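You operate a simulated robot arm through the tools that you are given. There is no shell and no other tool. Be economical: measure what you need, move in short steps, check, and stop when the job is done.

You are at the controls of a simulated robot arm. One attempt, no reset.

## Task
Mash the banana, then the avocado; masher back, lid on the banana only. Set down upright: small masher.
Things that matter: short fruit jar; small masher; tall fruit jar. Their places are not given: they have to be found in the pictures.

It is judged by the outcome, as a careful person would: the job done as asked, and still so three seconds after it is handed in. It fails if anything else is knocked over, pushed out of place, dropped, spilled or broken. Lids that push on must go on centred and level and be pressed home; caps that screw on are set level and turned clockwise until they are tight.

## Robot
A 7-joint arm with a two-finger parallel gripper, fixed in place. Base frame: the origin is at the foot of the arm, x ahead of it, y to its left, z up; the work surface is at about z = 0.962. Readings come in m, rad, newtons and seconds.
With the tool pointing down near the work surface it reaches from about 0.22 to 0.68 m from the base axis. Its first joint turns from -1.152 to 1.152 rad. Payload 2.4 kg.
The TCP is the grasp point between the finger pads, 0.03 m short of the fingertips. In the tool frame z runs along the fingers and y along their closing line. The gripper opens to 0.094 m. The fingers are 0.028 m wide and 0.01 m thick; the gripper's body (0.05 by 0.096 m) begins 0.055 m behind the TCP.
Orientation is that of the tool frame in the base frame, as a unit quaternion [x, y, z, w]. With the fingers straight down and closing along the base's y, the tool's x points along the base's -x, its y along +y and its z along -z.

## Interface
- The arm moves only by the tool move_arm. Its argument "motion" is a list of rows, each a list of 3 entries, a list of its own where there are three numbers: the turn, a rotation vector about the tool's x, y, z in units of 180 degrees (1.0 is 180 degrees), then the shift along the tool's x, y, z in units of 500 mm (1.0 is 500 mm), then the opening, from 0 (shut) to 1 (fully open). In form: [[[rx, ry, rz], [dx, dy, dz], jaw], ...]. A call has 1 to 20 rows; each row is the pose to reach, as a shift and turn from the pose commanded when the call began, along the tool's axes at that moment. A call with a number of a shift or a turn outside -1 to 1 is refused whole. Rows are played at 5 a second. More than 0.05 m and 0.15 rad between two rows, or a gripper value outside its range, and nothing of the call is played. Where a pose cannot be reached the arm comes as near as it can. A force on the tool above 40 N (or 10 N above the force at the start of the call, whichever is more), or a blocked arm, ends the call early, and 0.2 s more pass. The fingers move at their own pace (about 0.153 m/s each) and stop on an object; they squeeze with about 45 N. The grip force told is the motor's: it shows also when the fingers shut on nothing. Time passes only in rows, and 0.2 s behind the last, so rows that repeat a pose let the fingers close. The reply holds the time, the measured pose of the TCP, the force on the tool along the base axes, the opening and the grip force, in the units named above and with some noise, with the torque about the TCP (base axes, N m) and any sound that the robot's microphone picked up, and new pictures: "pictures" is both (left out), scene, wrist or none.
- Cameras (640 x 400 px; columns grow to the right, rows downward): "scene" is fixed at [0.0362, 0.468, 1.4604]; the picture's right is [-0.78, -0.62, 0.00], its down [-0.25, 0.32, -0.91] and it looks along [0.57, -0.71, -0.41] (base axes); focal length 360 px, centre (320, 200). "wrist" rides on the gripper at [0.076, 0.014, -0.103] in the tool frame; the picture's right is [-0.18, 0.98, 0.00], its down [-0.75, -0.14, -0.64] and it looks along [-0.63, -0.12, 0.77] (tool axes); focal length 243 px, centre (320, 200).
- point_at(camera, pixels): for up to 12 pixels [column, row] of the newest picture of that camera ("zoom" is the newest enlarged one), the place [x, y, z] in the base frame of the surface seen there, good to about 0.002 m. No time passes.
- enlarge(camera, box): a new picture of the part [left, top, right, bottom] of that camera's present view, enlarged. No time passes.
- close_job(): hands the job in; it is judged then, once.

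Work in short steps. Measure before you move; look again where a grasp or a placing could have gone wrong, and mend it. You have 80 turns and 200 pictures in all, those below and enlarged ones among them. Open the gripper and draw the arm clear of the work before you hand the job in, unless the task says otherwise; then end with one line.

The tools are called after "Emit:" as name(argument=value, ...) on one line, values as JSON. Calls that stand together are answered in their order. move_arm: Moves the arm, as the interface text tells. Its arguments: {"type":"object","properties":{"motion":{"type":"array","items":{"type":"array"}},"pictures":{"type":"string","enum":["both","scene","wrist","none"]}},"required":["motion"]} The other tools are called the same way: point_at (camera, pixels) gives the place of the surface under pixels of a picture; enlarge (camera, box) takes an enlarged picture of a part of a camera's view; close_job () hands the job in.

At the start:

```text
t: 0.0
ee_pos: [0.393, -0.0307, 1.2881]
ee_rot: [0.0, 1.0, 0.0, 0.0]
contact_force: [0.1, -0.1, 0.8]
wrist_torque: [0.01, 0.01, 0.05]
finger_gap: 0.094
grip_force: 0.0
```

scene: 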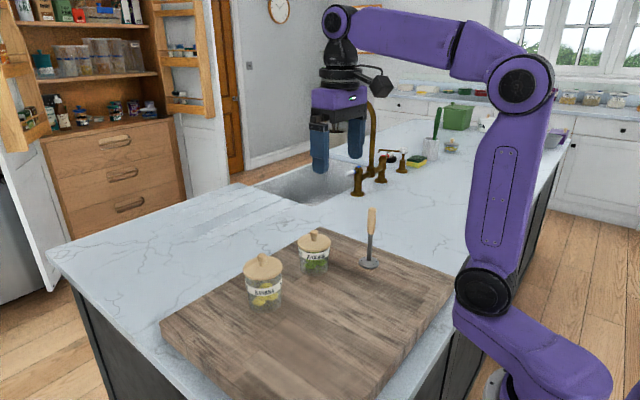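
wrist: 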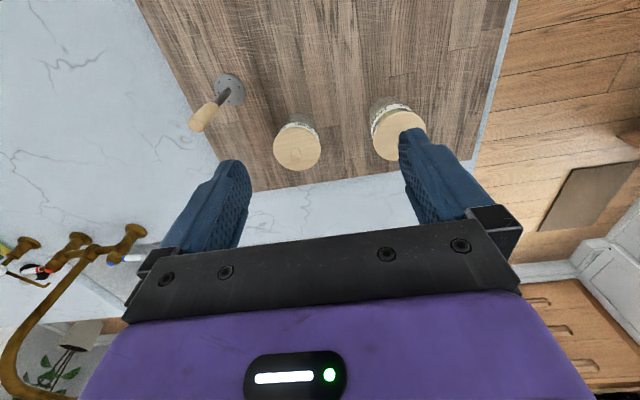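

The scene shows two lidded jars (around 263,280 and 314,252) and a masher (370,240). I'll enlarge to read the labels and get shapes.

Emit:
enlarge(camera="scene", box=[220, 190, 420, 315])

Emit:
enlarge(camera="wrist", box=[160, 50, 480, 250])

Emit:
point_at(camera="scene", pixels=[[263, 256], [263, 265], [263, 305], [314, 233], [314, 242], [314, 274], [372, 211], [371, 233], [370, 264], [300, 300], [390, 300]])

Emit:
point_at(camera="wrist", pixels=[[297, 148], [275, 148], [320, 148], [398, 132], [372, 135], [297, 170], [230, 88], [203, 116], [225, 96], [238, 100]])

```text
3.20 times, centred on (320, 252) of scene
```

zoom: 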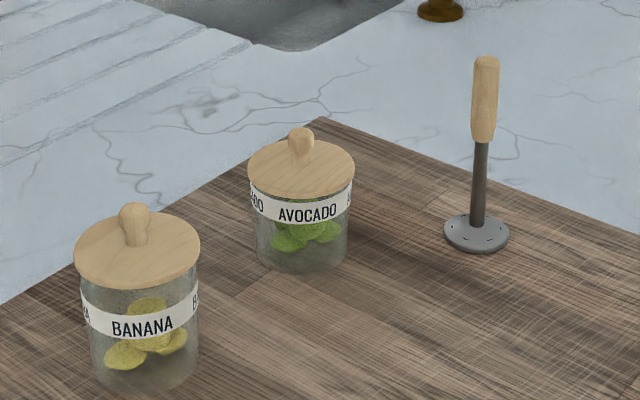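

```text
2.00 times, centred on (320, 150) of wrist
```

zoom: 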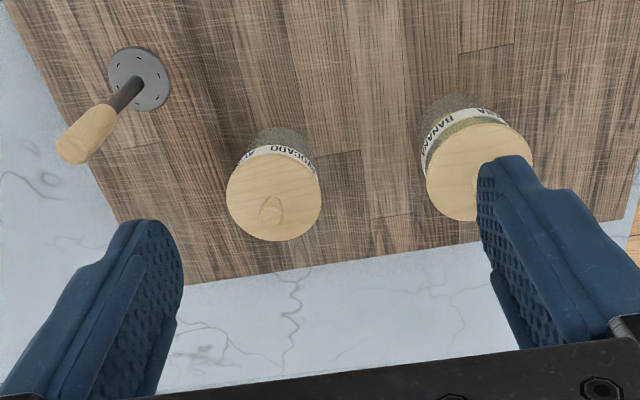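

```text
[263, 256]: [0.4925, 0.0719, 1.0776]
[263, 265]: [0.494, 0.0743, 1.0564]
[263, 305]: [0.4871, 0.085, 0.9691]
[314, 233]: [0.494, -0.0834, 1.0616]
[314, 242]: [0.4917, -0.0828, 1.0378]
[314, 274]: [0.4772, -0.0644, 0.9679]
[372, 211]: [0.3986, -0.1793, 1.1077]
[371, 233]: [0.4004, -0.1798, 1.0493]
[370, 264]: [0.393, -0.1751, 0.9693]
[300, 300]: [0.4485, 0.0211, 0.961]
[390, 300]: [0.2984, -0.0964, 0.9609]
```

```text
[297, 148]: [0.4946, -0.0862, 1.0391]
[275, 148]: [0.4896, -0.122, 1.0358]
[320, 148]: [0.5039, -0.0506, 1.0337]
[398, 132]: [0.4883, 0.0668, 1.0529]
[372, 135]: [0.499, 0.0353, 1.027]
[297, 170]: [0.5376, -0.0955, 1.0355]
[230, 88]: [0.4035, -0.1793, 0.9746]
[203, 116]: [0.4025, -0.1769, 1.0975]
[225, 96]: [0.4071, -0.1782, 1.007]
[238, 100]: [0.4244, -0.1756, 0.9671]
```

The tall jar (banana) is near (0.50, 0.07) and the short one (avocado) near (0.50, -0.085); both have knobbed lids. I'll zoom in to measure the knobs, the handle and the board corners.

Emit:
point_at(camera="scene", pixels=[[165, 325], [326, 230], [452, 282], [240, 385], [350, 390]])

Emit:
enlarge(camera="scene", box=[236, 225, 336, 288])

Emit:
point_at(camera="zoom", pixels=[[171, 190], [150, 210], [192, 210], [172, 235], [60, 270], [285, 270], [172, 320], [500, 50], [480, 65], [516, 65], [420, 115], [588, 115]])

```text
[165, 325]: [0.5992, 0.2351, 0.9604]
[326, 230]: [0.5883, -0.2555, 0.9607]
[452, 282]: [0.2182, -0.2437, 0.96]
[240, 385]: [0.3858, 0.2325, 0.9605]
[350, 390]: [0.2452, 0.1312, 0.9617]
```

```text
6.35 times, centred on (286, 256) of scene
```

zoom: 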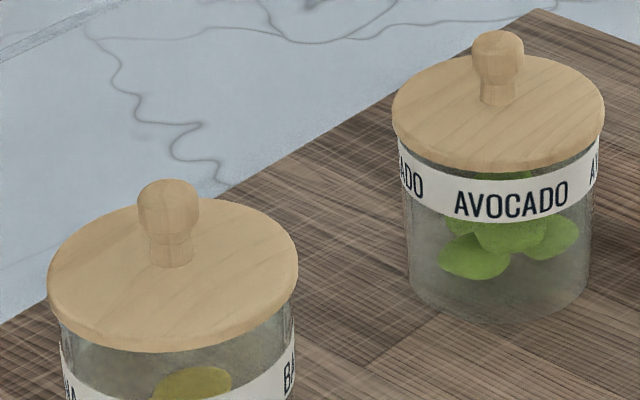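

```text
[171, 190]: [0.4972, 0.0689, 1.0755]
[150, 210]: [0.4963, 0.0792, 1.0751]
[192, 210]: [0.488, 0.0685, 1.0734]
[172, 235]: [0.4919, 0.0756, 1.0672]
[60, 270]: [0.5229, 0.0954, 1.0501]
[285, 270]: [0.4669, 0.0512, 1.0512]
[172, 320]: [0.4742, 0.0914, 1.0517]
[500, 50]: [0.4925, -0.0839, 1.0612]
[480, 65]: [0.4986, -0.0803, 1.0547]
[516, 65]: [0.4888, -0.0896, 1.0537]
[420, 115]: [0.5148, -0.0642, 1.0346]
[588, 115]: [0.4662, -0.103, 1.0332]
```

Banana lid centre is about (0.496, 0.073), top at 1.051, knob top at 1.08; avocado lid is about (0.4945, -0.085), top at 1.033. I'll move above the banana knob with the jaw half open.

Emit:
move_arm(motion=[[[0, 0, 0], [-0.042, 0.041, 0.051], 0.5], [[0, 0, 0], [-0.083, 0.082, 0.102], 0.5], [[0, 0, 0], [-0.125, 0.123, 0.154], 0.5], [[0, 0, 0], [-0.166, 0.164, 0.205], 0.5], [[0, 0, 0], [-0.207, 0.2065, 0.256], 0.5], [[0, 0, 0], [-0.207, 0.2065, 0.256], 0.5]])

```text
t: 1.4
ee_pos: [0.4967, 0.0721, 1.159]
ee_rot: [0.0, 1.0, 0.0, 0.001]
contact_force: [0.1, 0.2, -0.2]
wrist_torque: [-0.03, 0.01, -0.01]
finger_gap: 0.0469
grip_force: 0.1
```

scene: 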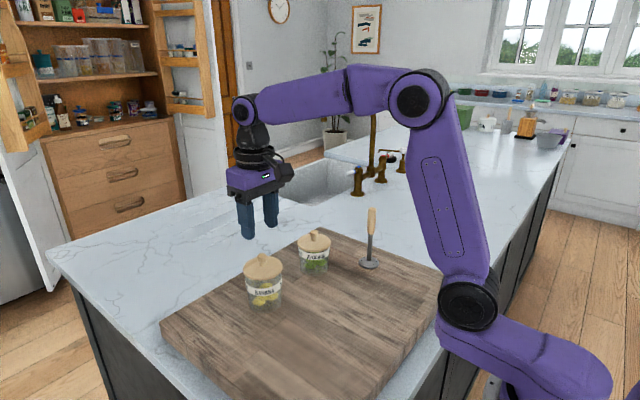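
wrist: 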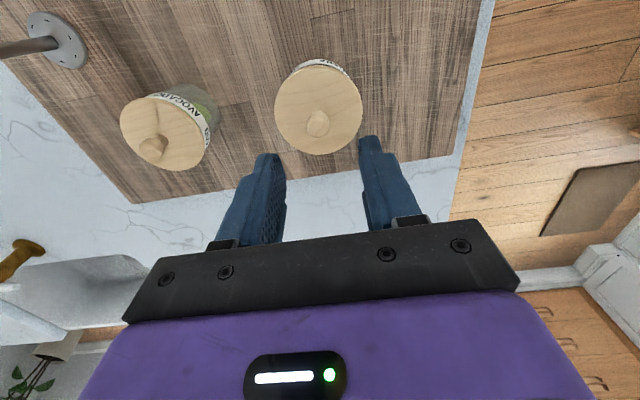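

The banana lid is fully in the wrist view (knob at 317,123). I'll measure both lids from here.

Emit:
point_at(camera="wrist", pixels=[[278, 108], [359, 103], [317, 118], [308, 124], [327, 123], [318, 150], [316, 74], [152, 148], [125, 130], [207, 132], [145, 148], [175, 167]])

Emit:
enlarge(camera="wrist", box=[110, 40, 390, 215])

```text
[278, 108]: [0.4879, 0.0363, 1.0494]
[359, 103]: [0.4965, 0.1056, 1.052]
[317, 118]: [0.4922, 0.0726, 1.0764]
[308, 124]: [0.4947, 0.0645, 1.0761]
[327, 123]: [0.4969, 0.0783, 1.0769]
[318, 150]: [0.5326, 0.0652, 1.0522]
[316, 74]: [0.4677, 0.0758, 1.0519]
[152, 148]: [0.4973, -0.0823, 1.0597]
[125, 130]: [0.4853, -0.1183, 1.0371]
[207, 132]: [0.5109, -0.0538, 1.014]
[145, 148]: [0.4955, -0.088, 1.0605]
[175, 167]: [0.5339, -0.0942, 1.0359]
```

```text
2.29 times, centred on (250, 128) of wrist
```

zoom: 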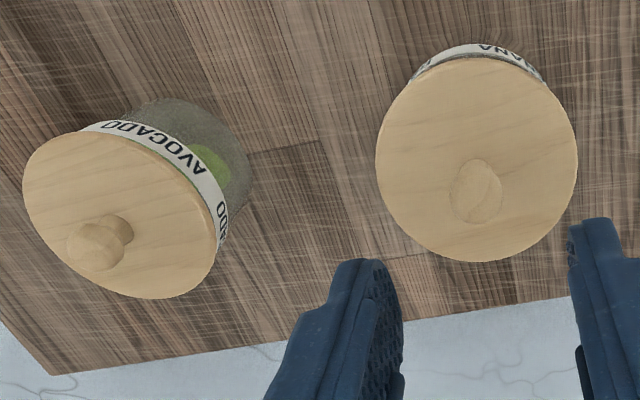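

The banana knob centre is about (0.497, 0.0715), right below the TCP. I'll descend to TCP 1.085 and close.

Emit:
move_arm(motion=[[[0, 0, 0], [0, 0, 0.05], 0.5], [[0, 0, 0], [0, 0, 0.1], 0.5], [[0, 0, 0], [0, 0, 0.15], 0.5], [[0, 0, 0], [0, 0, 0.15], 0.5], [[0, 0, 0], [0, 0, 0.15], 0], [[0, 0, 0], [0, 0, 0.15], 0], [[0, 0, 0], [0, 0, 0.15], 0]])

```text
t: 3.0
ee_pos: [0.4974, 0.0726, 1.0853]
ee_rot: [0.0, 1.0, 0.0, 0.001]
contact_force: [-0.1, -0.2, 1.2]
wrist_torque: [0.03, 0.0, 0.04]
finger_gap: 0.0154
grip_force: 44.6
heard: snap
```

scene: 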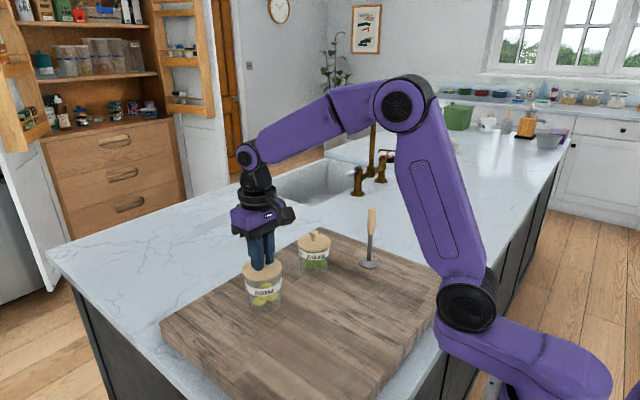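
wrist: 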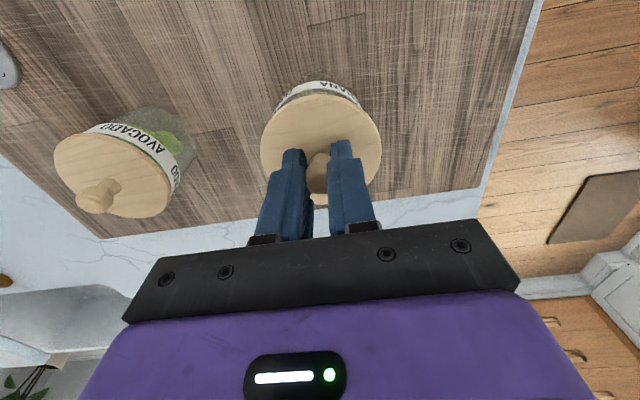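

The knob is held (gap 0.0154, knob at 318,165). I'll lift slowly, 30 mm, and check that only the lid comes.

Emit:
move_arm(motion=[[[0, 0, 0], [0, 0, -0.005], 0], [[0, 0, 0], [0, 0, -0.01], 0], [[0, 0, 0], [0, 0, -0.02], 0], [[0, 0, 0], [0, 0, -0.04], 0], [[0, 0, 0], [0, 0, -0.06], 0]])

Emit:
enlarge(camera="scene", box=[200, 200, 360, 320])

```text
t: 4.2
ee_pos: [0.4982, 0.0719, 1.1133]
ee_rot: [0.001, 1.0, 0.0, 0.0]
contact_force: [0.0, 0.2, -0.2]
wrist_torque: [0.01, 0.0, 0.02]
finger_gap: 0.0156
grip_force: 44.6
```

scene: 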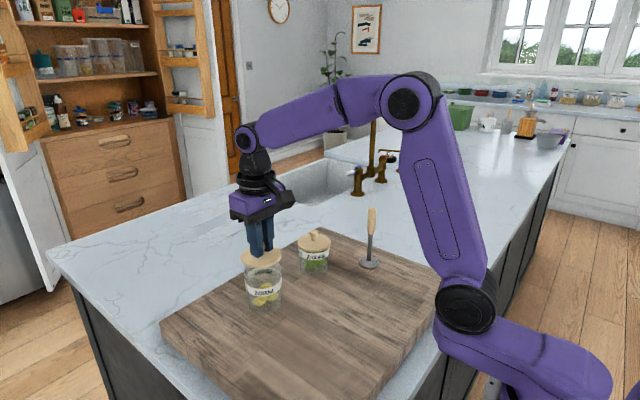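
wrist: 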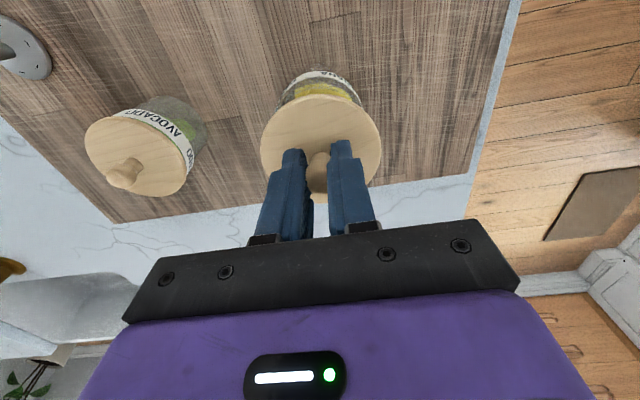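

```text
3.33 times, centred on (280, 260) of scene
```

zoom: 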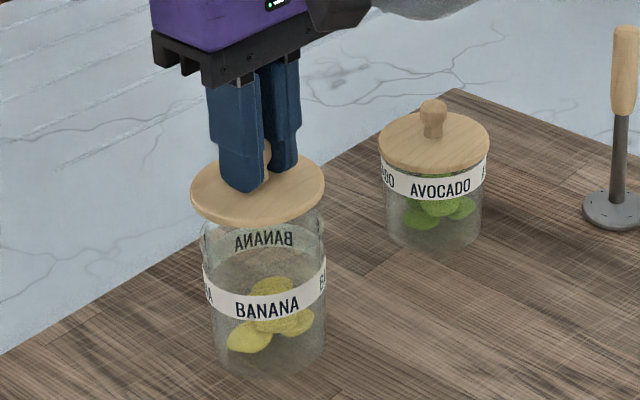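

Only the lid came; the jar stayed. I'll carry it to a free spot on the board (0.37, 0.12) and descend to just above it.

Emit:
move_arm(motion=[[[0, 0, 0], [0, 0, -0.08], 0], [[0, 0, 0], [0.06, 0.02, -0.1], 0], [[0, 0, 0], [0.13, 0.05, -0.1], 0], [[0, 0, 0], [0.2, 0.075, -0.1], 0], [[0, 0, 0], [0.254, 0.096, -0.06], 0], [[0, 0, 0], [0.254, 0.096, 0.02], 0], [[0, 0, 0], [0.254, 0.096, 0.1], 0], [[0, 0, 0], [0.254, 0.096, 0.15], 0], [[0, 0, 0], [0.254, 0.096, 0.17], 0]])

Emit:
enlarge(camera="scene", box=[200, 250, 400, 390])

```text
t: 6.2
ee_pos: [0.371, 0.1201, 1.0288]
ee_rot: [-0.001, 1.0, -0.001, 0.001]
contact_force: [0.7, -0.5, 0.1]
wrist_torque: [0.0, -0.01, -0.01]
finger_gap: 0.0158
grip_force: 45.5
```

scene: 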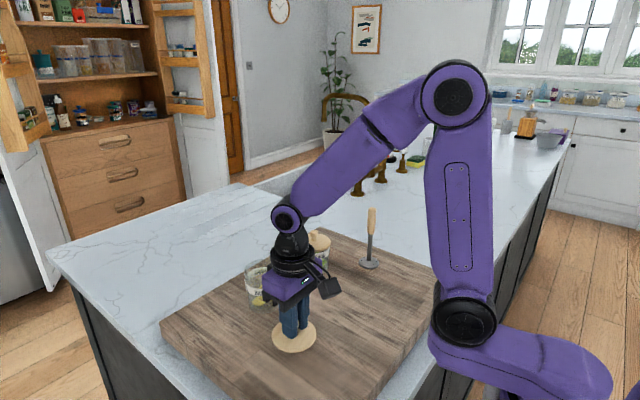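
wrist: 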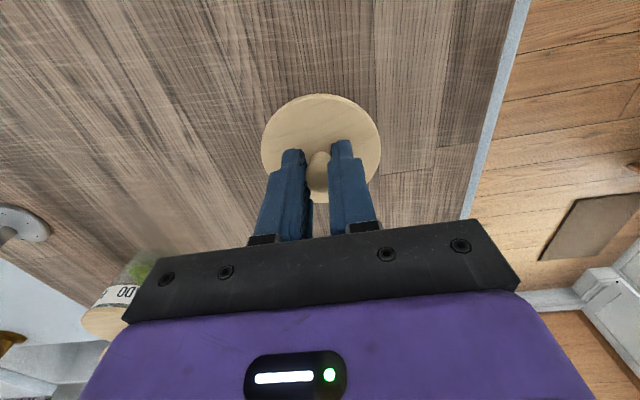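

```text
2.86 times, centred on (300, 320) of scene
```

zoom: 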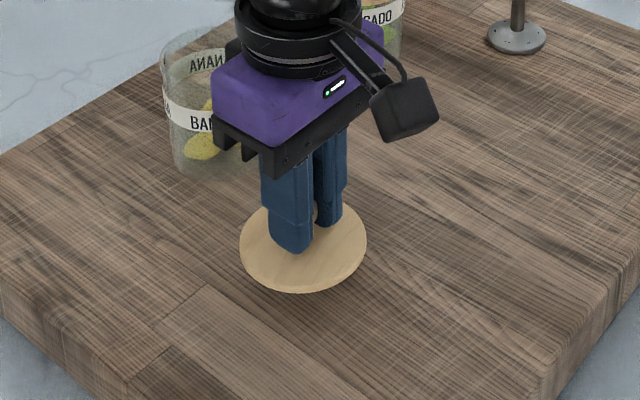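

The lid is just above the board (measured TCP 1.029). I'll lower it in small steps and watch the force.

Emit:
move_arm(motion=[[[0, 0, 0], [0, 0, 0.006], 0], [[0, 0, 0], [0, 0, 0.012], 0], [[0, 0, 0], [0, 0, 0.018], 0], [[0, 0, 0], [0, 0, 0.022], 0]], pictures="none")

```text
t: 7.2
ee_pos: [0.3703, 0.1193, 1.0186]
ee_rot: [0.0, 1.0, 0.0, 0.001]
contact_force: [-0.8, -1.0, -0.8]
wrist_torque: [-0.03, 0.02, 0.0]
finger_gap: 0.016
grip_force: 45.3
```

No contact yet; I go on lowering.

Emit:
move_arm(motion=[[[0, 0, 0], [0, 0, 0.004], 0], [[0, 0, 0], [0, 0, 0.008], 0]], pictures="none")

Emit:
move_arm(motion=[[[0, 0, 0], [0, 0, 0.003], 0], [[0, 0, 0], [0, 0, 0.006], 0]], pictures="scene")

Emit:
enlarge(camera="scene", box=[240, 290, 360, 365])

```text
t: 7.8
ee_pos: [0.3699, 0.1194, 1.0135]
ee_rot: [-0.001, 1.0, 0.0, 0.001]
contact_force: [0.6, -0.2, 0.0]
wrist_torque: [0.0, -0.01, -0.04]
finger_gap: 0.0159
grip_force: 44.7
```

```text
t: 8.4
ee_pos: [0.3706, 0.1196, 1.0103]
ee_rot: [0.0, 1.0, 0.001, 0.001]
contact_force: [-0.5, 0.9, -0.8]
wrist_torque: [0.0, 0.0, -0.01]
finger_gap: 0.0164
grip_force: 44.4
```

scene: 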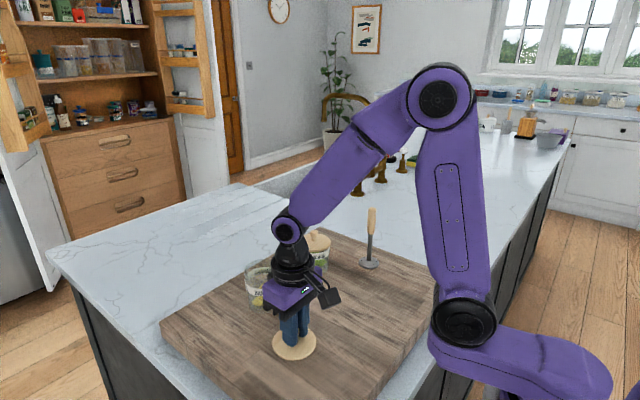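

```text
5.33 times, centred on (300, 328) of scene
```

zoom: 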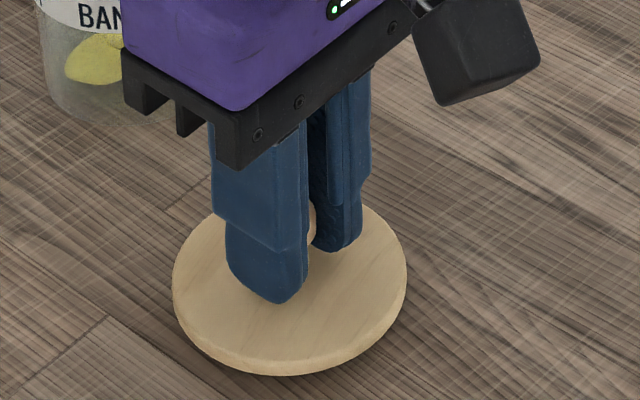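

Still no contact force. I'll measure the lid's top and the board beside it.

Emit:
point_at(camera="zoom", pixels=[[280, 340], [215, 270], [380, 260], [280, 366], [280, 385]])

Emit:
move_arm(motion=[[[0, 0, 0], [0, 0, 0.003], 0], [[0, 0, 0], [0, 0, 0.006], 0]], pictures="none")

```text
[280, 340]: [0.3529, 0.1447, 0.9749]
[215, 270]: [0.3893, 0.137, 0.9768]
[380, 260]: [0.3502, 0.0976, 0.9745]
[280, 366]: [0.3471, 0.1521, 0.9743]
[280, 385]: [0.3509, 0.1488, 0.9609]
```

```text
t: 9.0
ee_pos: [0.3705, 0.1189, 1.0087]
ee_rot: [0.0, 1.0, 0.0, 0.0]
contact_force: [0.1, -0.2, -0.4]
wrist_torque: [-0.01, 0.0, 0.03]
finger_gap: 0.0163
grip_force: 44.9
```

Emit:
move_arm(motion=[[[0, 0, 0], [0, 0, 0.002], 0], [[0, 0, 0], [0, 0, 0.004], 0]], pictures="none")

Emit:
move_arm(motion=[[[0, 0, 0], [0, 0, 0.002], 0], [[0, 0, 0], [0, 0, 0.004], 0]], pictures="none")

```text
t: 9.6
ee_pos: [0.37, 0.1193, 1.0053]
ee_rot: [0.001, 1.0, 0.001, 0.001]
contact_force: [0.0, 0.7, 0.2]
wrist_torque: [0.02, -0.04, 0.0]
finger_gap: 0.016
grip_force: 45.0
```

```text
t: 10.2
ee_pos: [0.3711, 0.1193, 1.0062]
ee_rot: [0.001, 1.0, 0.0, 0.003]
contact_force: [-5.3, -1.9, 12.4]
wrist_torque: [-0.04, 0.1, -0.04]
finger_gap: 0.016
grip_force: 45.3
stopped in row 2: the force on the tool passed its limit at 44 N (the readings are from after the stop); the commanded pose is now the measured one
```

Contact at TCP 1.006: the lid rests on the board. I'll open slightly, rise straight up, and look.

Emit:
move_arm(motion=[[[0, 0, 0], [0, 0, 0], 0.35], [[0, 0, 0], [0, 0, 0], 0.35], [[0, 0, 0], [0, 0, -0.02], 0.35], [[0, 0, 0], [0, 0, -0.1], 0.4], [[0, 0, 0], [0, 0, -0.2], 0.5], [[0, 0, 0], [0, 0, -0.3], 0.5]])

Emit:
enlarge(camera="scene", box=[220, 220, 400, 370])

```text
t: 11.6
ee_pos: [0.3721, 0.1192, 1.1556]
ee_rot: [0.0, 1.0, 0.001, 0.002]
contact_force: [0.1, -0.1, -0.2]
wrist_torque: [0.01, -0.02, -0.02]
finger_gap: 0.0467
grip_force: 0.2
```

scene: 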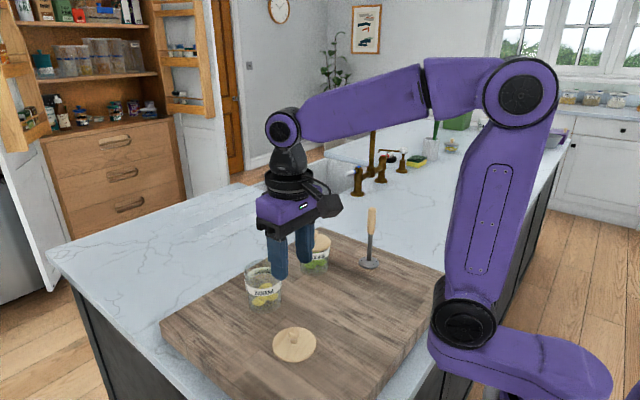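
wrist: 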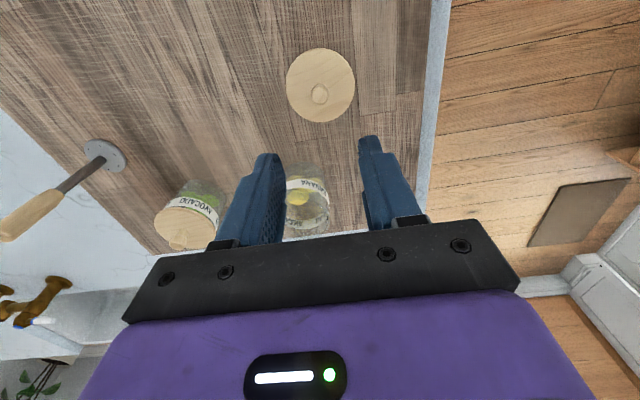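

```text
2.67 times, centred on (310, 295) of scene
```

zoom: 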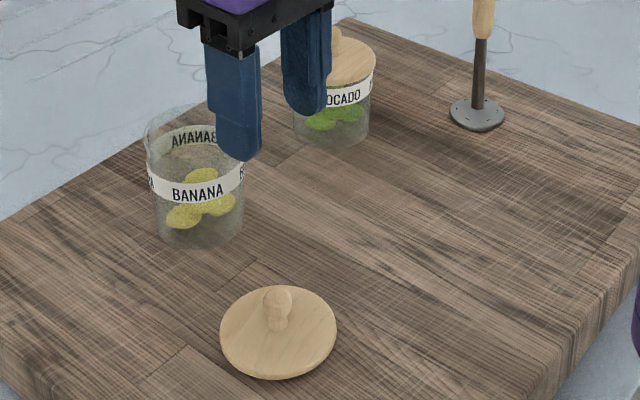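

The lid lies flat, knob up. Next, above the avocado jar at (0.4945, -0.0855).

Emit:
move_arm(motion=[[[0, 0, 0], [-0.041, -0.068, 0], 0.5], [[0, 0, 0], [-0.082, -0.137, 0], 0.5], [[0, 0, 0], [-0.123, -0.205, 0], 0.5], [[0, 0, 0], [-0.165, -0.273, 0], 0.5], [[0, 0, 0], [-0.206, -0.341, 0], 0.5], [[0, 0, 0], [-0.247, -0.41, 0], 0.5], [[0, 0, 0], [-0.247, -0.41, 0.03], 0.5]], pictures="wrist")

Emit:
point_at(camera="wrist", pixels=[[317, 118], [309, 122], [326, 122], [285, 108], [355, 103], [318, 145], [316, 78]])

```text
t: 13.2
ee_pos: [0.4946, -0.0854, 1.1399]
ee_rot: [0.0, 1.0, 0.0, 0.002]
contact_force: [-0.6, -0.4, -0.5]
wrist_torque: [0.0, 0.04, 0.0]
finger_gap: 0.0471
grip_force: 0.0
```

wrist: 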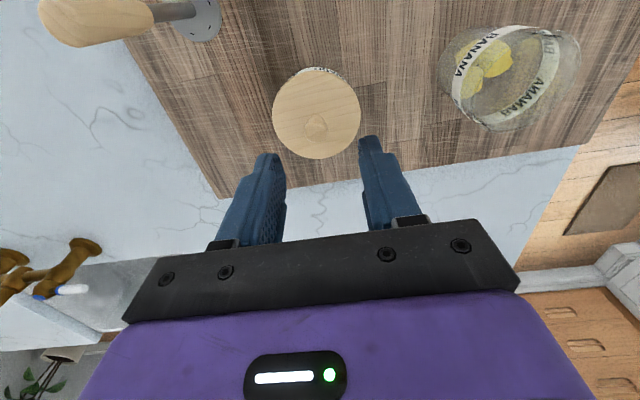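

```text
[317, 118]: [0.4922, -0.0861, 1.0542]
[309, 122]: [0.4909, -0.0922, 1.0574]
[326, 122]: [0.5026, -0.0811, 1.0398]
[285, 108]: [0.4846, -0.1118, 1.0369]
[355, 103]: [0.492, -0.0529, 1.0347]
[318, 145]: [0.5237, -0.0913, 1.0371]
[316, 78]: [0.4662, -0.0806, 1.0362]
```

Aligned with the avocado knob (315,125). Descend to TCP 1.069, close, then lift 30 mm.

Emit:
move_arm(motion=[[[0, 0, 0], [0, 0, 0.05], 0.5], [[0, 0, 0], [0, 0, 0.1], 0.5], [[0, 0, 0], [0, 0, 0.143], 0.5], [[0, 0, 0], [0, 0, 0.143], 0.5], [[0, 0, 0], [0, 0, 0.143], 0], [[0, 0, 0], [0, 0, 0.143], 0], [[0, 0, 0], [0, 0, 0.143], 0], [[0, 0, 0], [0, 0, 0.135], 0], [[0, 0, 0], [0, 0, 0.125], 0], [[0, 0, 0], [0, 0, 0.11], 0], [[0, 0, 0], [0, 0, 0.08], 0]])

Emit:
enlarge(camera="scene", box=[220, 200, 380, 320])

```text
t: 15.6
ee_pos: [0.4937, -0.0851, 1.1009]
ee_rot: [0.0, 1.0, 0.0, 0.001]
contact_force: [0.1, -0.1, -0.5]
wrist_torque: [0.01, -0.02, -0.01]
finger_gap: 0.0155
grip_force: 44.8
heard: snap
```

scene: 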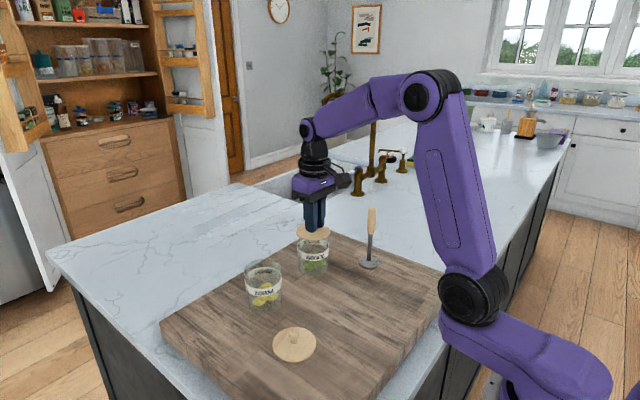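
wrist: 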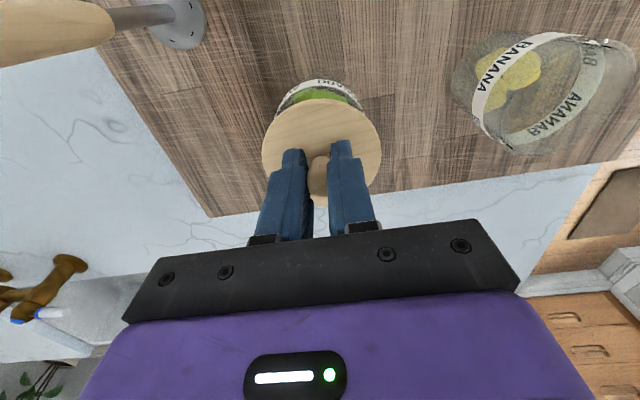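

```text
3.33 times, centred on (300, 260) of scene
```

zoom: 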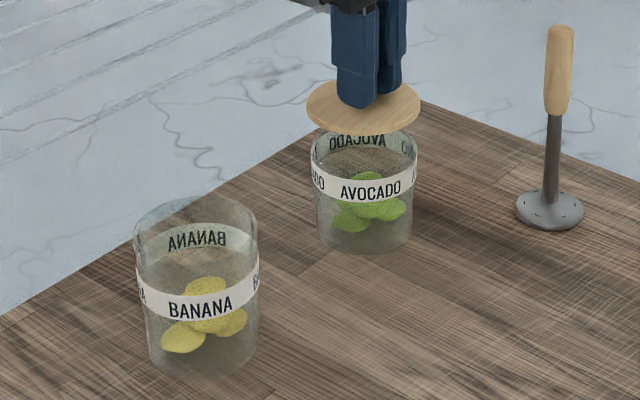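

Avocado lid is off, jar in place. I'll carry it to (0.345, 0.0) and lower near the board.

Emit:
move_arm(motion=[[[0, 0, 0], [0, 0, -0.09], 0], [[0, 0, 0], [0.07, 0.04, -0.1], 0], [[0, 0, 0], [0.15, 0.086, -0.1], 0], [[0, 0, 0], [0.225, 0.13, -0.1], 0], [[0, 0, 0], [0.299, 0.171, -0.06], 0], [[0, 0, 0], [0.299, 0.171, 0.02], 0], [[0, 0, 0], [0.299, 0.171, 0.1], 0], [[0, 0, 0], [0.299, 0.171, 0.15], 0], [[0, 0, 0], [0.299, 0.171, 0.178], 0]], pictures="none")

Emit:
move_arm(motion=[[[0, 0, 0], [0, 0, 0.003], 0], [[0, 0, 0], [0, 0, 0.006], 0], [[0, 0, 0], [0, 0, 0.009], 0]], pictures="none")

Emit:
move_arm(motion=[[[0, 0, 0], [0, 0, 0.002], 0], [[0, 0, 0], [0, 0, 0.004], 0]], pictures="scene")

```text
t: 17.6
ee_pos: [0.3445, 0.0001, 1.0114]
ee_rot: [0.0, 1.0, 0.0, 0.002]
contact_force: [0.8, 0.2, -0.4]
wrist_torque: [0.03, 0.0, -0.05]
finger_gap: 0.0153
grip_force: 45.3
```

```text
t: 18.4
ee_pos: [0.345, 0.0005, 1.0075]
ee_rot: [0.001, 1.0, 0.0, 0.003]
contact_force: [-0.2, -0.1, -0.3]
wrist_torque: [0.02, 0.01, 0.01]
finger_gap: 0.016
grip_force: 45.0
```

```text
t: 19.0
ee_pos: [0.3458, 0.0008, 1.0064]
ee_rot: [0.0, 1.0, 0.001, 0.002]
contact_force: [-5.1, -0.2, 16.8]
wrist_torque: [0.02, -0.03, -0.04]
finger_gap: 0.0162
grip_force: 44.6
stopped in row 2: the force on the tool passed its limit at 44 N (the readings are from after the stop); the commanded pose is now the measured one
```

scene: 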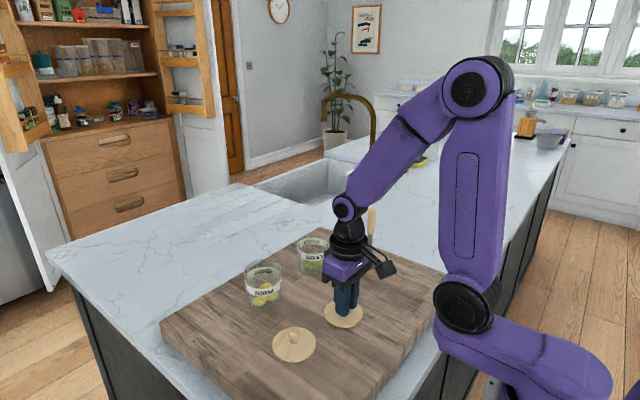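

Contact: the lid is down. I'll release, rise to about 1.21 and shift toward the masher.

Emit:
move_arm(motion=[[[0, 0, 0], [0, 0, 0], 0.35], [[0, 0, 0], [0, 0, 0], 0.35], [[0, 0, 0], [0, 0, -0.02], 0.35], [[0, 0, 0], [0, 0, -0.1], 0.4], [[0, 0, 0], [0, 0, -0.2], 0.5], [[0, 0, 0], [0, 0, -0.3], 0.5], [[0, 0, 0], [0, 0, -0.4], 0.5], [[0, 0, 0], [0, -0.09, -0.42], 0.5], [[0, 0, 0], [0, -0.18, -0.42], 0.5], [[0, 0, 0], [0, -0.26, -0.42], 0.5], [[0, 0, 0], [0, -0.34, -0.42], 0.5], [[0, 0, 0], [0, -0.34, -0.42], 0.5]])

Emit:
enlarge(camera="scene", box=[230, 200, 400, 370])

Emit:
enlarge(camera="wrist", box=[240, 50, 400, 150])

```text
t: 21.6
ee_pos: [0.343, -0.1718, 1.2155]
ee_rot: [-0.001, 1.0, 0.0, 0.003]
contact_force: [-0.2, 0.2, -0.5]
wrist_torque: [0.0, 0.01, 0.01]
finger_gap: 0.0471
grip_force: 0.0
```

scene: 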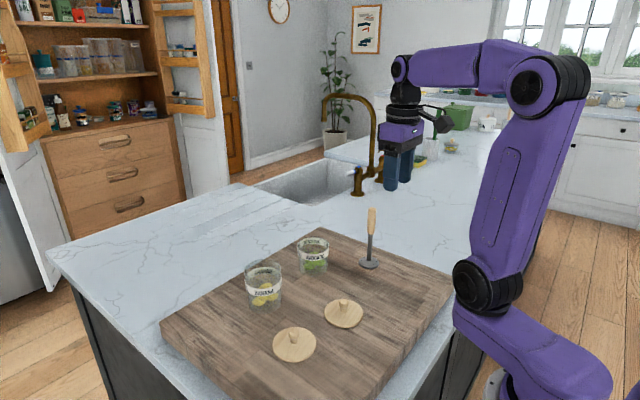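
wrist: 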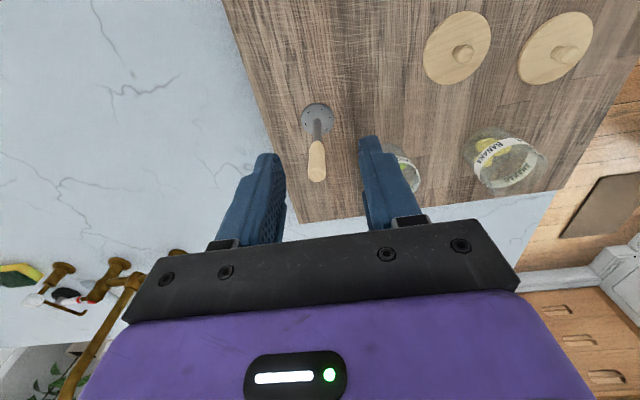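

```text
2.35 times, centred on (315, 285) of scene
```

zoom: 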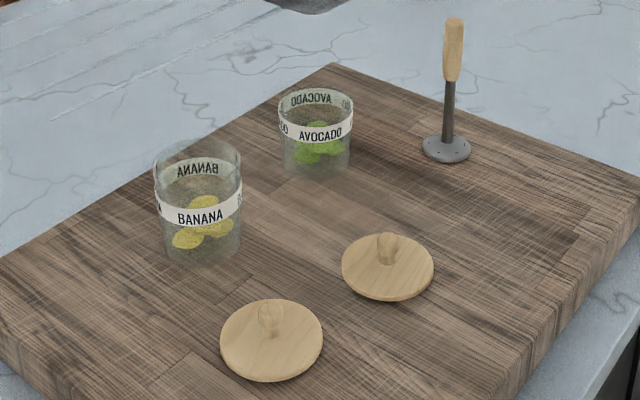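

```text
4.00 times, centred on (320, 100) of wrist
```

zoom: 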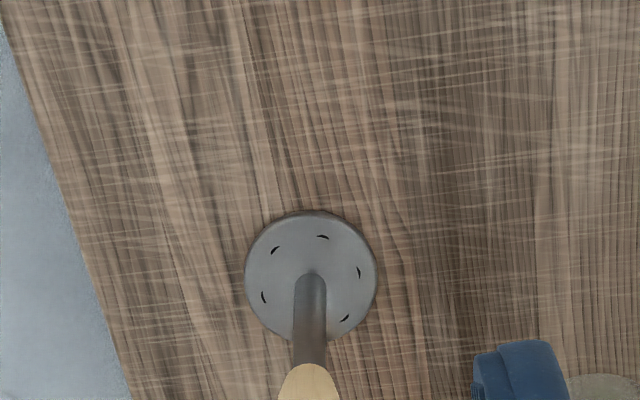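

Both lids lie flat. Now I'll measure the masher's foot and handle in both views.

Emit:
point_at(camera="zoom", pixels=[[250, 275], [373, 275], [311, 216], [311, 270], [308, 345], [308, 395]])

Emit:
point_at(camera="scene", pixels=[[372, 208], [372, 209], [369, 215], [375, 215], [371, 225], [370, 236], [370, 250], [360, 264], [379, 264]])

Emit:
point_at(camera="wrist", pixels=[[317, 145], [317, 160], [317, 175], [318, 180], [309, 172], [325, 172]])

```text
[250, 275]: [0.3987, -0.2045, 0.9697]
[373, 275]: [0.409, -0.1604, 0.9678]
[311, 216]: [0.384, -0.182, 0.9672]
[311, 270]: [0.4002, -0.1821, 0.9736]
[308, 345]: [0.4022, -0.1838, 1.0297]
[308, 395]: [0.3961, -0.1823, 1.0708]
```

```text
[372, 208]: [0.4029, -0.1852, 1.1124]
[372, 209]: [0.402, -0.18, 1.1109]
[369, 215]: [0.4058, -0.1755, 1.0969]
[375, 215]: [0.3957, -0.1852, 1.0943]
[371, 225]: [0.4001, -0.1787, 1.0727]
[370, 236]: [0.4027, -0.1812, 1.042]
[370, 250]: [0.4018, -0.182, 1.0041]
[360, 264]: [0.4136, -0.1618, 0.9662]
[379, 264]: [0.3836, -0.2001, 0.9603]
```

```text
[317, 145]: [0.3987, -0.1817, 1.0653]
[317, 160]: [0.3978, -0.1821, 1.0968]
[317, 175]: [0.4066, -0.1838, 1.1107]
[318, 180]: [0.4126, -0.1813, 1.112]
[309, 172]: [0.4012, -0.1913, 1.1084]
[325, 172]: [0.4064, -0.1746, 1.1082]
```

The masher axis is about (0.4035, -0.182), handle top 1.112. I'll go above it, correcting the small tilt, and check in the pictures before descending.

Emit:
move_arm(motion=[[[0, 0.0008, 0], [-0.06, -0.01, 0], 0.5], [[0, 0.0015, 0], [-0.121, -0.0204, 0], 0.5], [[0, 0.0015, 0], [-0.121, -0.0204, 0.06], 0.5], [[0, 0.0015, 0], [-0.121, -0.0204, 0.1], 0.5], [[0, 0.0015, 0], [-0.121, -0.0204, 0.1], 0.5]])

Emit:
enlarge(camera="scene", box=[330, 140, 430, 280])

```text
t: 22.8
ee_pos: [0.4049, -0.179, 1.1663]
ee_rot: [0.001, 1.0, 0.001, 0.0]
contact_force: [0.3, 0.1, -0.3]
wrist_torque: [0.02, -0.01, 0.04]
finger_gap: 0.0471
grip_force: 0.2
```

scene: 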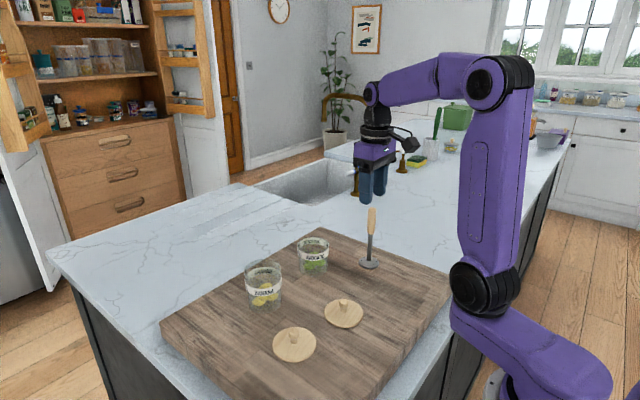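
wrist: 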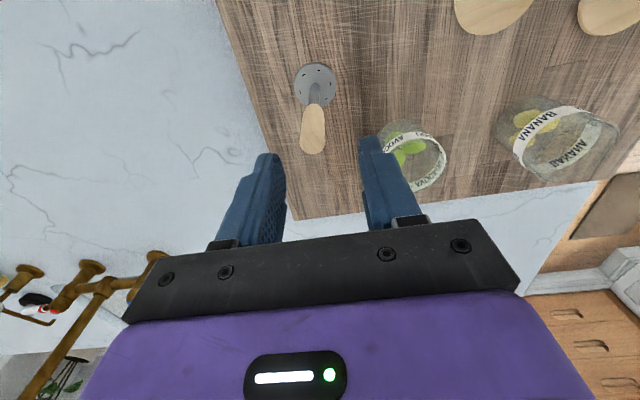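

```text
2.86 times, centred on (380, 210) of scene
```

zoom: 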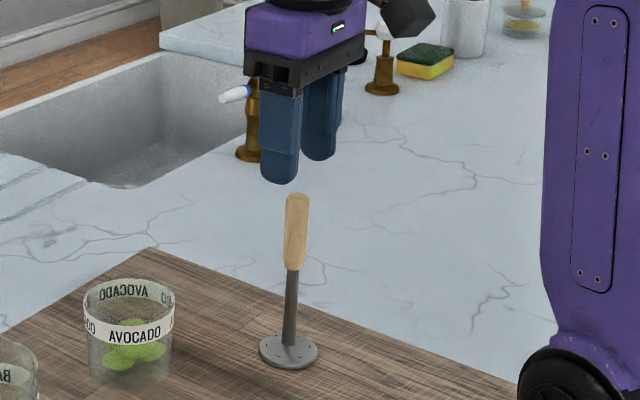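

Masher handle is between the fingers' path (handle top near 312,140 in wrist). A small correction, then descend to TCP 1.095 and close.

Emit:
move_arm(motion=[[[0, 0, 0], [0.004, -0.0045, 0.03], 0.5], [[0, 0, 0], [0.004, -0.0045, 0.09], 0.5], [[0, 0, 0], [0.004, -0.0045, 0.142], 0.5], [[0, 0, 0], [0.004, -0.0045, 0.142], 0.5]], pictures="wrist")

Emit:
enlarge(camera="scene", box=[330, 190, 410, 275])

```text
t: 23.8
ee_pos: [0.4037, -0.1824, 1.0948]
ee_rot: [0.0, 1.0, 0.0, 0.0]
contact_force: [-0.4, 0.4, 0.5]
wrist_torque: [-0.01, -0.02, -0.03]
finger_gap: 0.0468
grip_force: 0.1
```

wrist: 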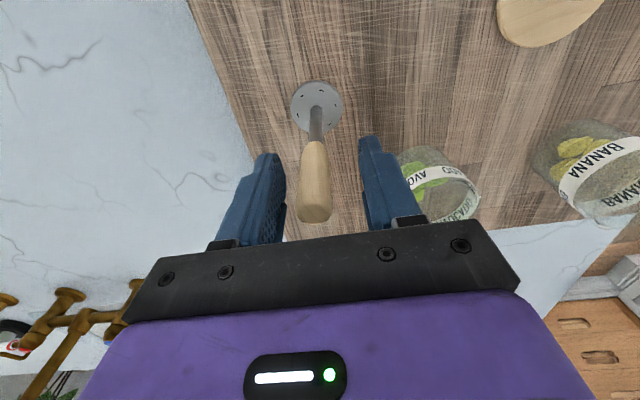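

```text
4.71 times, centred on (370, 232) of scene
```

zoom: 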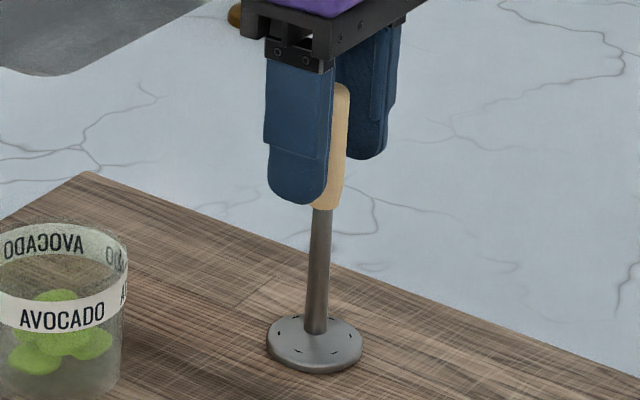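

The handle is centred between the fingers. I'll record the foot's place, then close.

Emit:
point_at(camera="zoom", pixels=[[270, 335], [359, 345], [312, 362], [316, 270]])

Emit:
point_at(camera="wrist", pixels=[[293, 108], [340, 105], [315, 83], [320, 132], [315, 200], [314, 216]])

Emit:
move_arm(motion=[[[0, 0, 0], [0, 0, 0], 0], [[0, 0, 0], [0, 0, 0], 0], [[0, 0, 0], [0, 0, 0], 0]], pictures="wrist")

Emit:
point_at(camera="scene", pixels=[[262, 268], [246, 271], [280, 271], [262, 310], [313, 240], [300, 242], [327, 242], [247, 285], [280, 285], [300, 257], [327, 257]])

```text
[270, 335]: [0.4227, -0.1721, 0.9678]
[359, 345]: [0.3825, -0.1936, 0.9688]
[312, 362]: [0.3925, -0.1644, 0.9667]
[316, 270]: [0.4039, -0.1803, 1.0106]
```

```text
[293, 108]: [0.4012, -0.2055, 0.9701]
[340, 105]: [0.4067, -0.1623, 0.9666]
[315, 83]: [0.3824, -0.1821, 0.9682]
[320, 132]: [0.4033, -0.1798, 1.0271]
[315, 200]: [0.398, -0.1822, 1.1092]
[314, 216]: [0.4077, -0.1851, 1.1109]
```

```text
t: 24.6
ee_pos: [0.4033, -0.1822, 1.0959]
ee_rot: [0.0, 1.0, 0.0, 0.0]
contact_force: [-0.3, -0.2, 0.2]
wrist_torque: [-0.02, -0.01, -0.03]
finger_gap: 0.0177
grip_force: 44.8
```

wrist: 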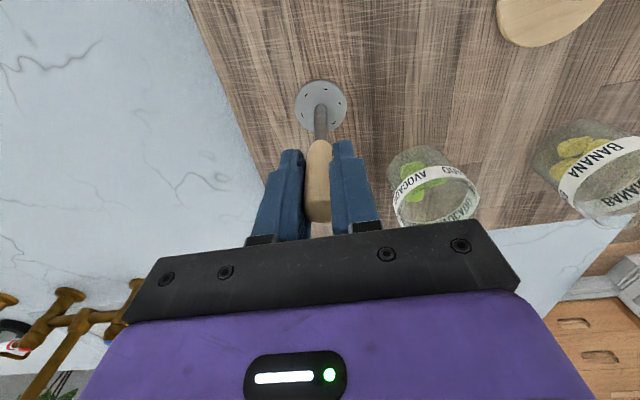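

```text
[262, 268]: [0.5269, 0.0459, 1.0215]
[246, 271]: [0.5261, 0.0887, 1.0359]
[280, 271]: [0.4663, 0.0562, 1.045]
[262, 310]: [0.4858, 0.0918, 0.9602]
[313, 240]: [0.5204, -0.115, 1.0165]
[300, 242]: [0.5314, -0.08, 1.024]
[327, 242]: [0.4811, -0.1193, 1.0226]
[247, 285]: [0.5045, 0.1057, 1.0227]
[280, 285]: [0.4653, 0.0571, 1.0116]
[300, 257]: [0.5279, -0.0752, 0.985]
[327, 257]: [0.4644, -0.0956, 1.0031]
```

The masher is gripped (gap 0.0177). I'll lift it 0.13 m straight up and look at its foot and at the jars.

Emit:
move_arm(motion=[[[0, 0, 0], [0, 0, -0.02], 0], [[0, 0, 0], [0, 0, -0.08], 0], [[0, 0, 0], [0, 0, -0.16], 0], [[0, 0, 0], [0, 0, -0.24], 0], [[0, 0, 0], [0, 0, -0.26], 0], [[0, 0, 0], [0, 0, -0.26], 0]])

Emit:
enlarge(camera="scene", box=[235, 225, 345, 320])

Emit:
enlarge(camera="wrist", box=[240, 50, 400, 150])

```text
t: 26.0
ee_pos: [0.4027, -0.1822, 1.2253]
ee_rot: [0.0, 1.0, 0.0, 0.0]
contact_force: [-0.3, 0.5, -2.2]
wrist_torque: [0.13, -0.01, -0.02]
finger_gap: 0.0179
grip_force: 44.7
```

scene: 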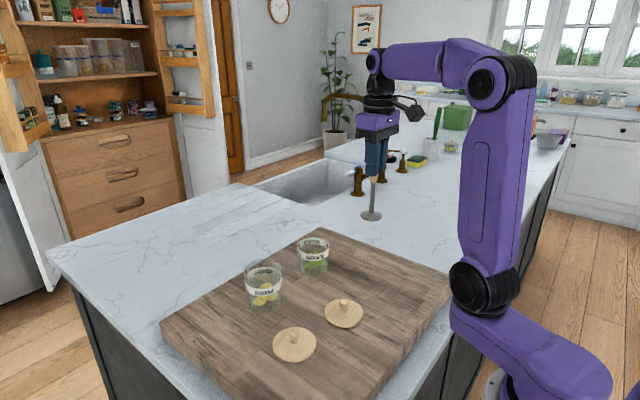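
wrist: 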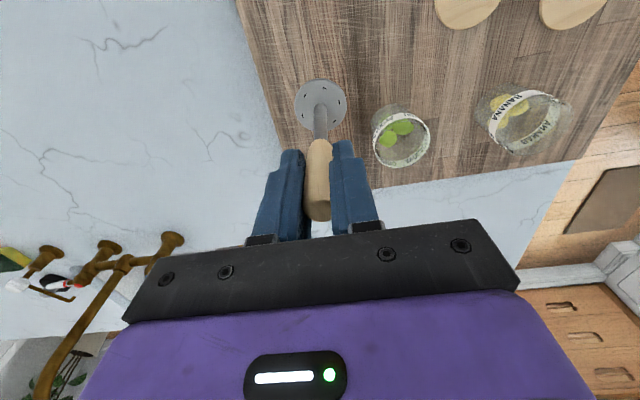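

```text
4.21 times, centred on (290, 272) of scene
```

zoom: 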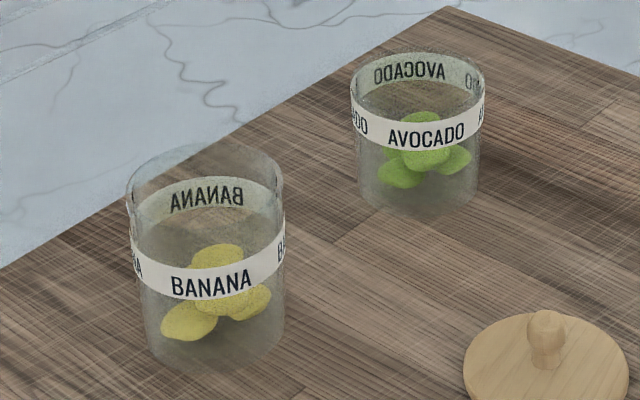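

```text
4.00 times, centred on (320, 100) of wrist
```

zoom: 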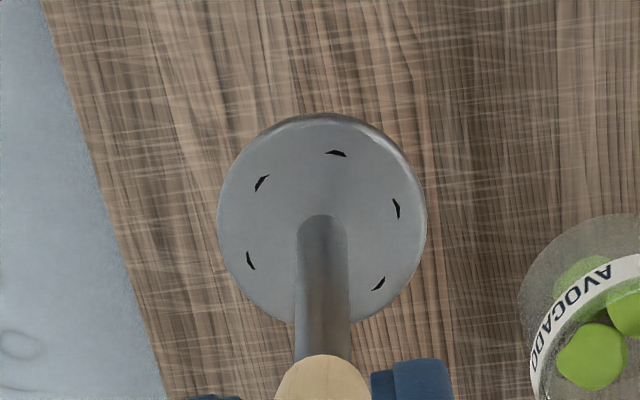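

Now point measurements: foot of the masher here, then jar labels in a scene zoom.

Emit:
point_at(camera="zoom", pixels=[[224, 215], [420, 215], [324, 122], [260, 185], [395, 210], [250, 262], [378, 285], [335, 154], [322, 230], [322, 300], [322, 345]])

Emit:
enlarge(camera="scene", box=[214, 225, 366, 320])

Emit:
point_at(camera="zoom", pixels=[[140, 265], [165, 290], [210, 298], [255, 285], [280, 255], [180, 195], [205, 186], [240, 190]])

Emit:
point_at(camera="zoom", pixels=[[357, 115], [380, 145], [418, 150], [460, 140], [480, 115], [380, 70], [410, 63], [455, 68]])

Emit:
point_at(camera="scene", pixels=[[363, 214], [380, 215], [371, 219], [371, 195]])

```text
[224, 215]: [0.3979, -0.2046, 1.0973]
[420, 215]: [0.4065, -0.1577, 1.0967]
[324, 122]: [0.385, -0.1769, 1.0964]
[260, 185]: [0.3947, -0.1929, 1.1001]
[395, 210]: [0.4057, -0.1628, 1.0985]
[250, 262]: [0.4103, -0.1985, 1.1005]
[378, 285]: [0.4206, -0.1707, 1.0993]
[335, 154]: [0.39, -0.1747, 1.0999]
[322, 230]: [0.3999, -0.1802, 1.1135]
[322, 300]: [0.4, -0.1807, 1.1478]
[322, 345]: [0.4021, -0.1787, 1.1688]
```

```text
4.21 times, centred on (290, 272) of scene
```

zoom: 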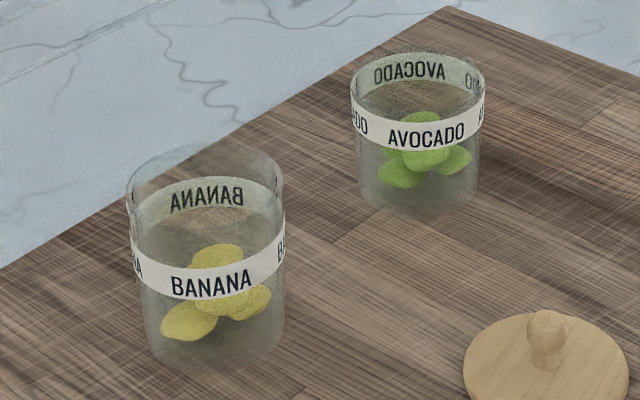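

```text
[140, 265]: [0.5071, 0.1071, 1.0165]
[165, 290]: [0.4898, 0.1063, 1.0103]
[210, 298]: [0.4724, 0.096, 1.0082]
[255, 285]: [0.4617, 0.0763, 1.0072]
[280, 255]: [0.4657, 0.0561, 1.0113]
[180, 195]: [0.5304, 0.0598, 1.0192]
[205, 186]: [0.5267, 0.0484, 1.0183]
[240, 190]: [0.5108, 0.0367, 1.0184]
```

```text
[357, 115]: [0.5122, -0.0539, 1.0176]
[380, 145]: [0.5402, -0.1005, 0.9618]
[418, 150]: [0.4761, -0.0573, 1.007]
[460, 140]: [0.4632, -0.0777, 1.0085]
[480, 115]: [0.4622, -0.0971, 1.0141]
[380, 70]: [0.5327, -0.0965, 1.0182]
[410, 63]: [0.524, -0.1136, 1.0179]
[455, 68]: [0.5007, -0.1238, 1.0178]
```

```text
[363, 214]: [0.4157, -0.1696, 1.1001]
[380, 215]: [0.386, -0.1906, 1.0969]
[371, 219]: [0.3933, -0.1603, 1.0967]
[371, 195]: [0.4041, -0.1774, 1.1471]
```

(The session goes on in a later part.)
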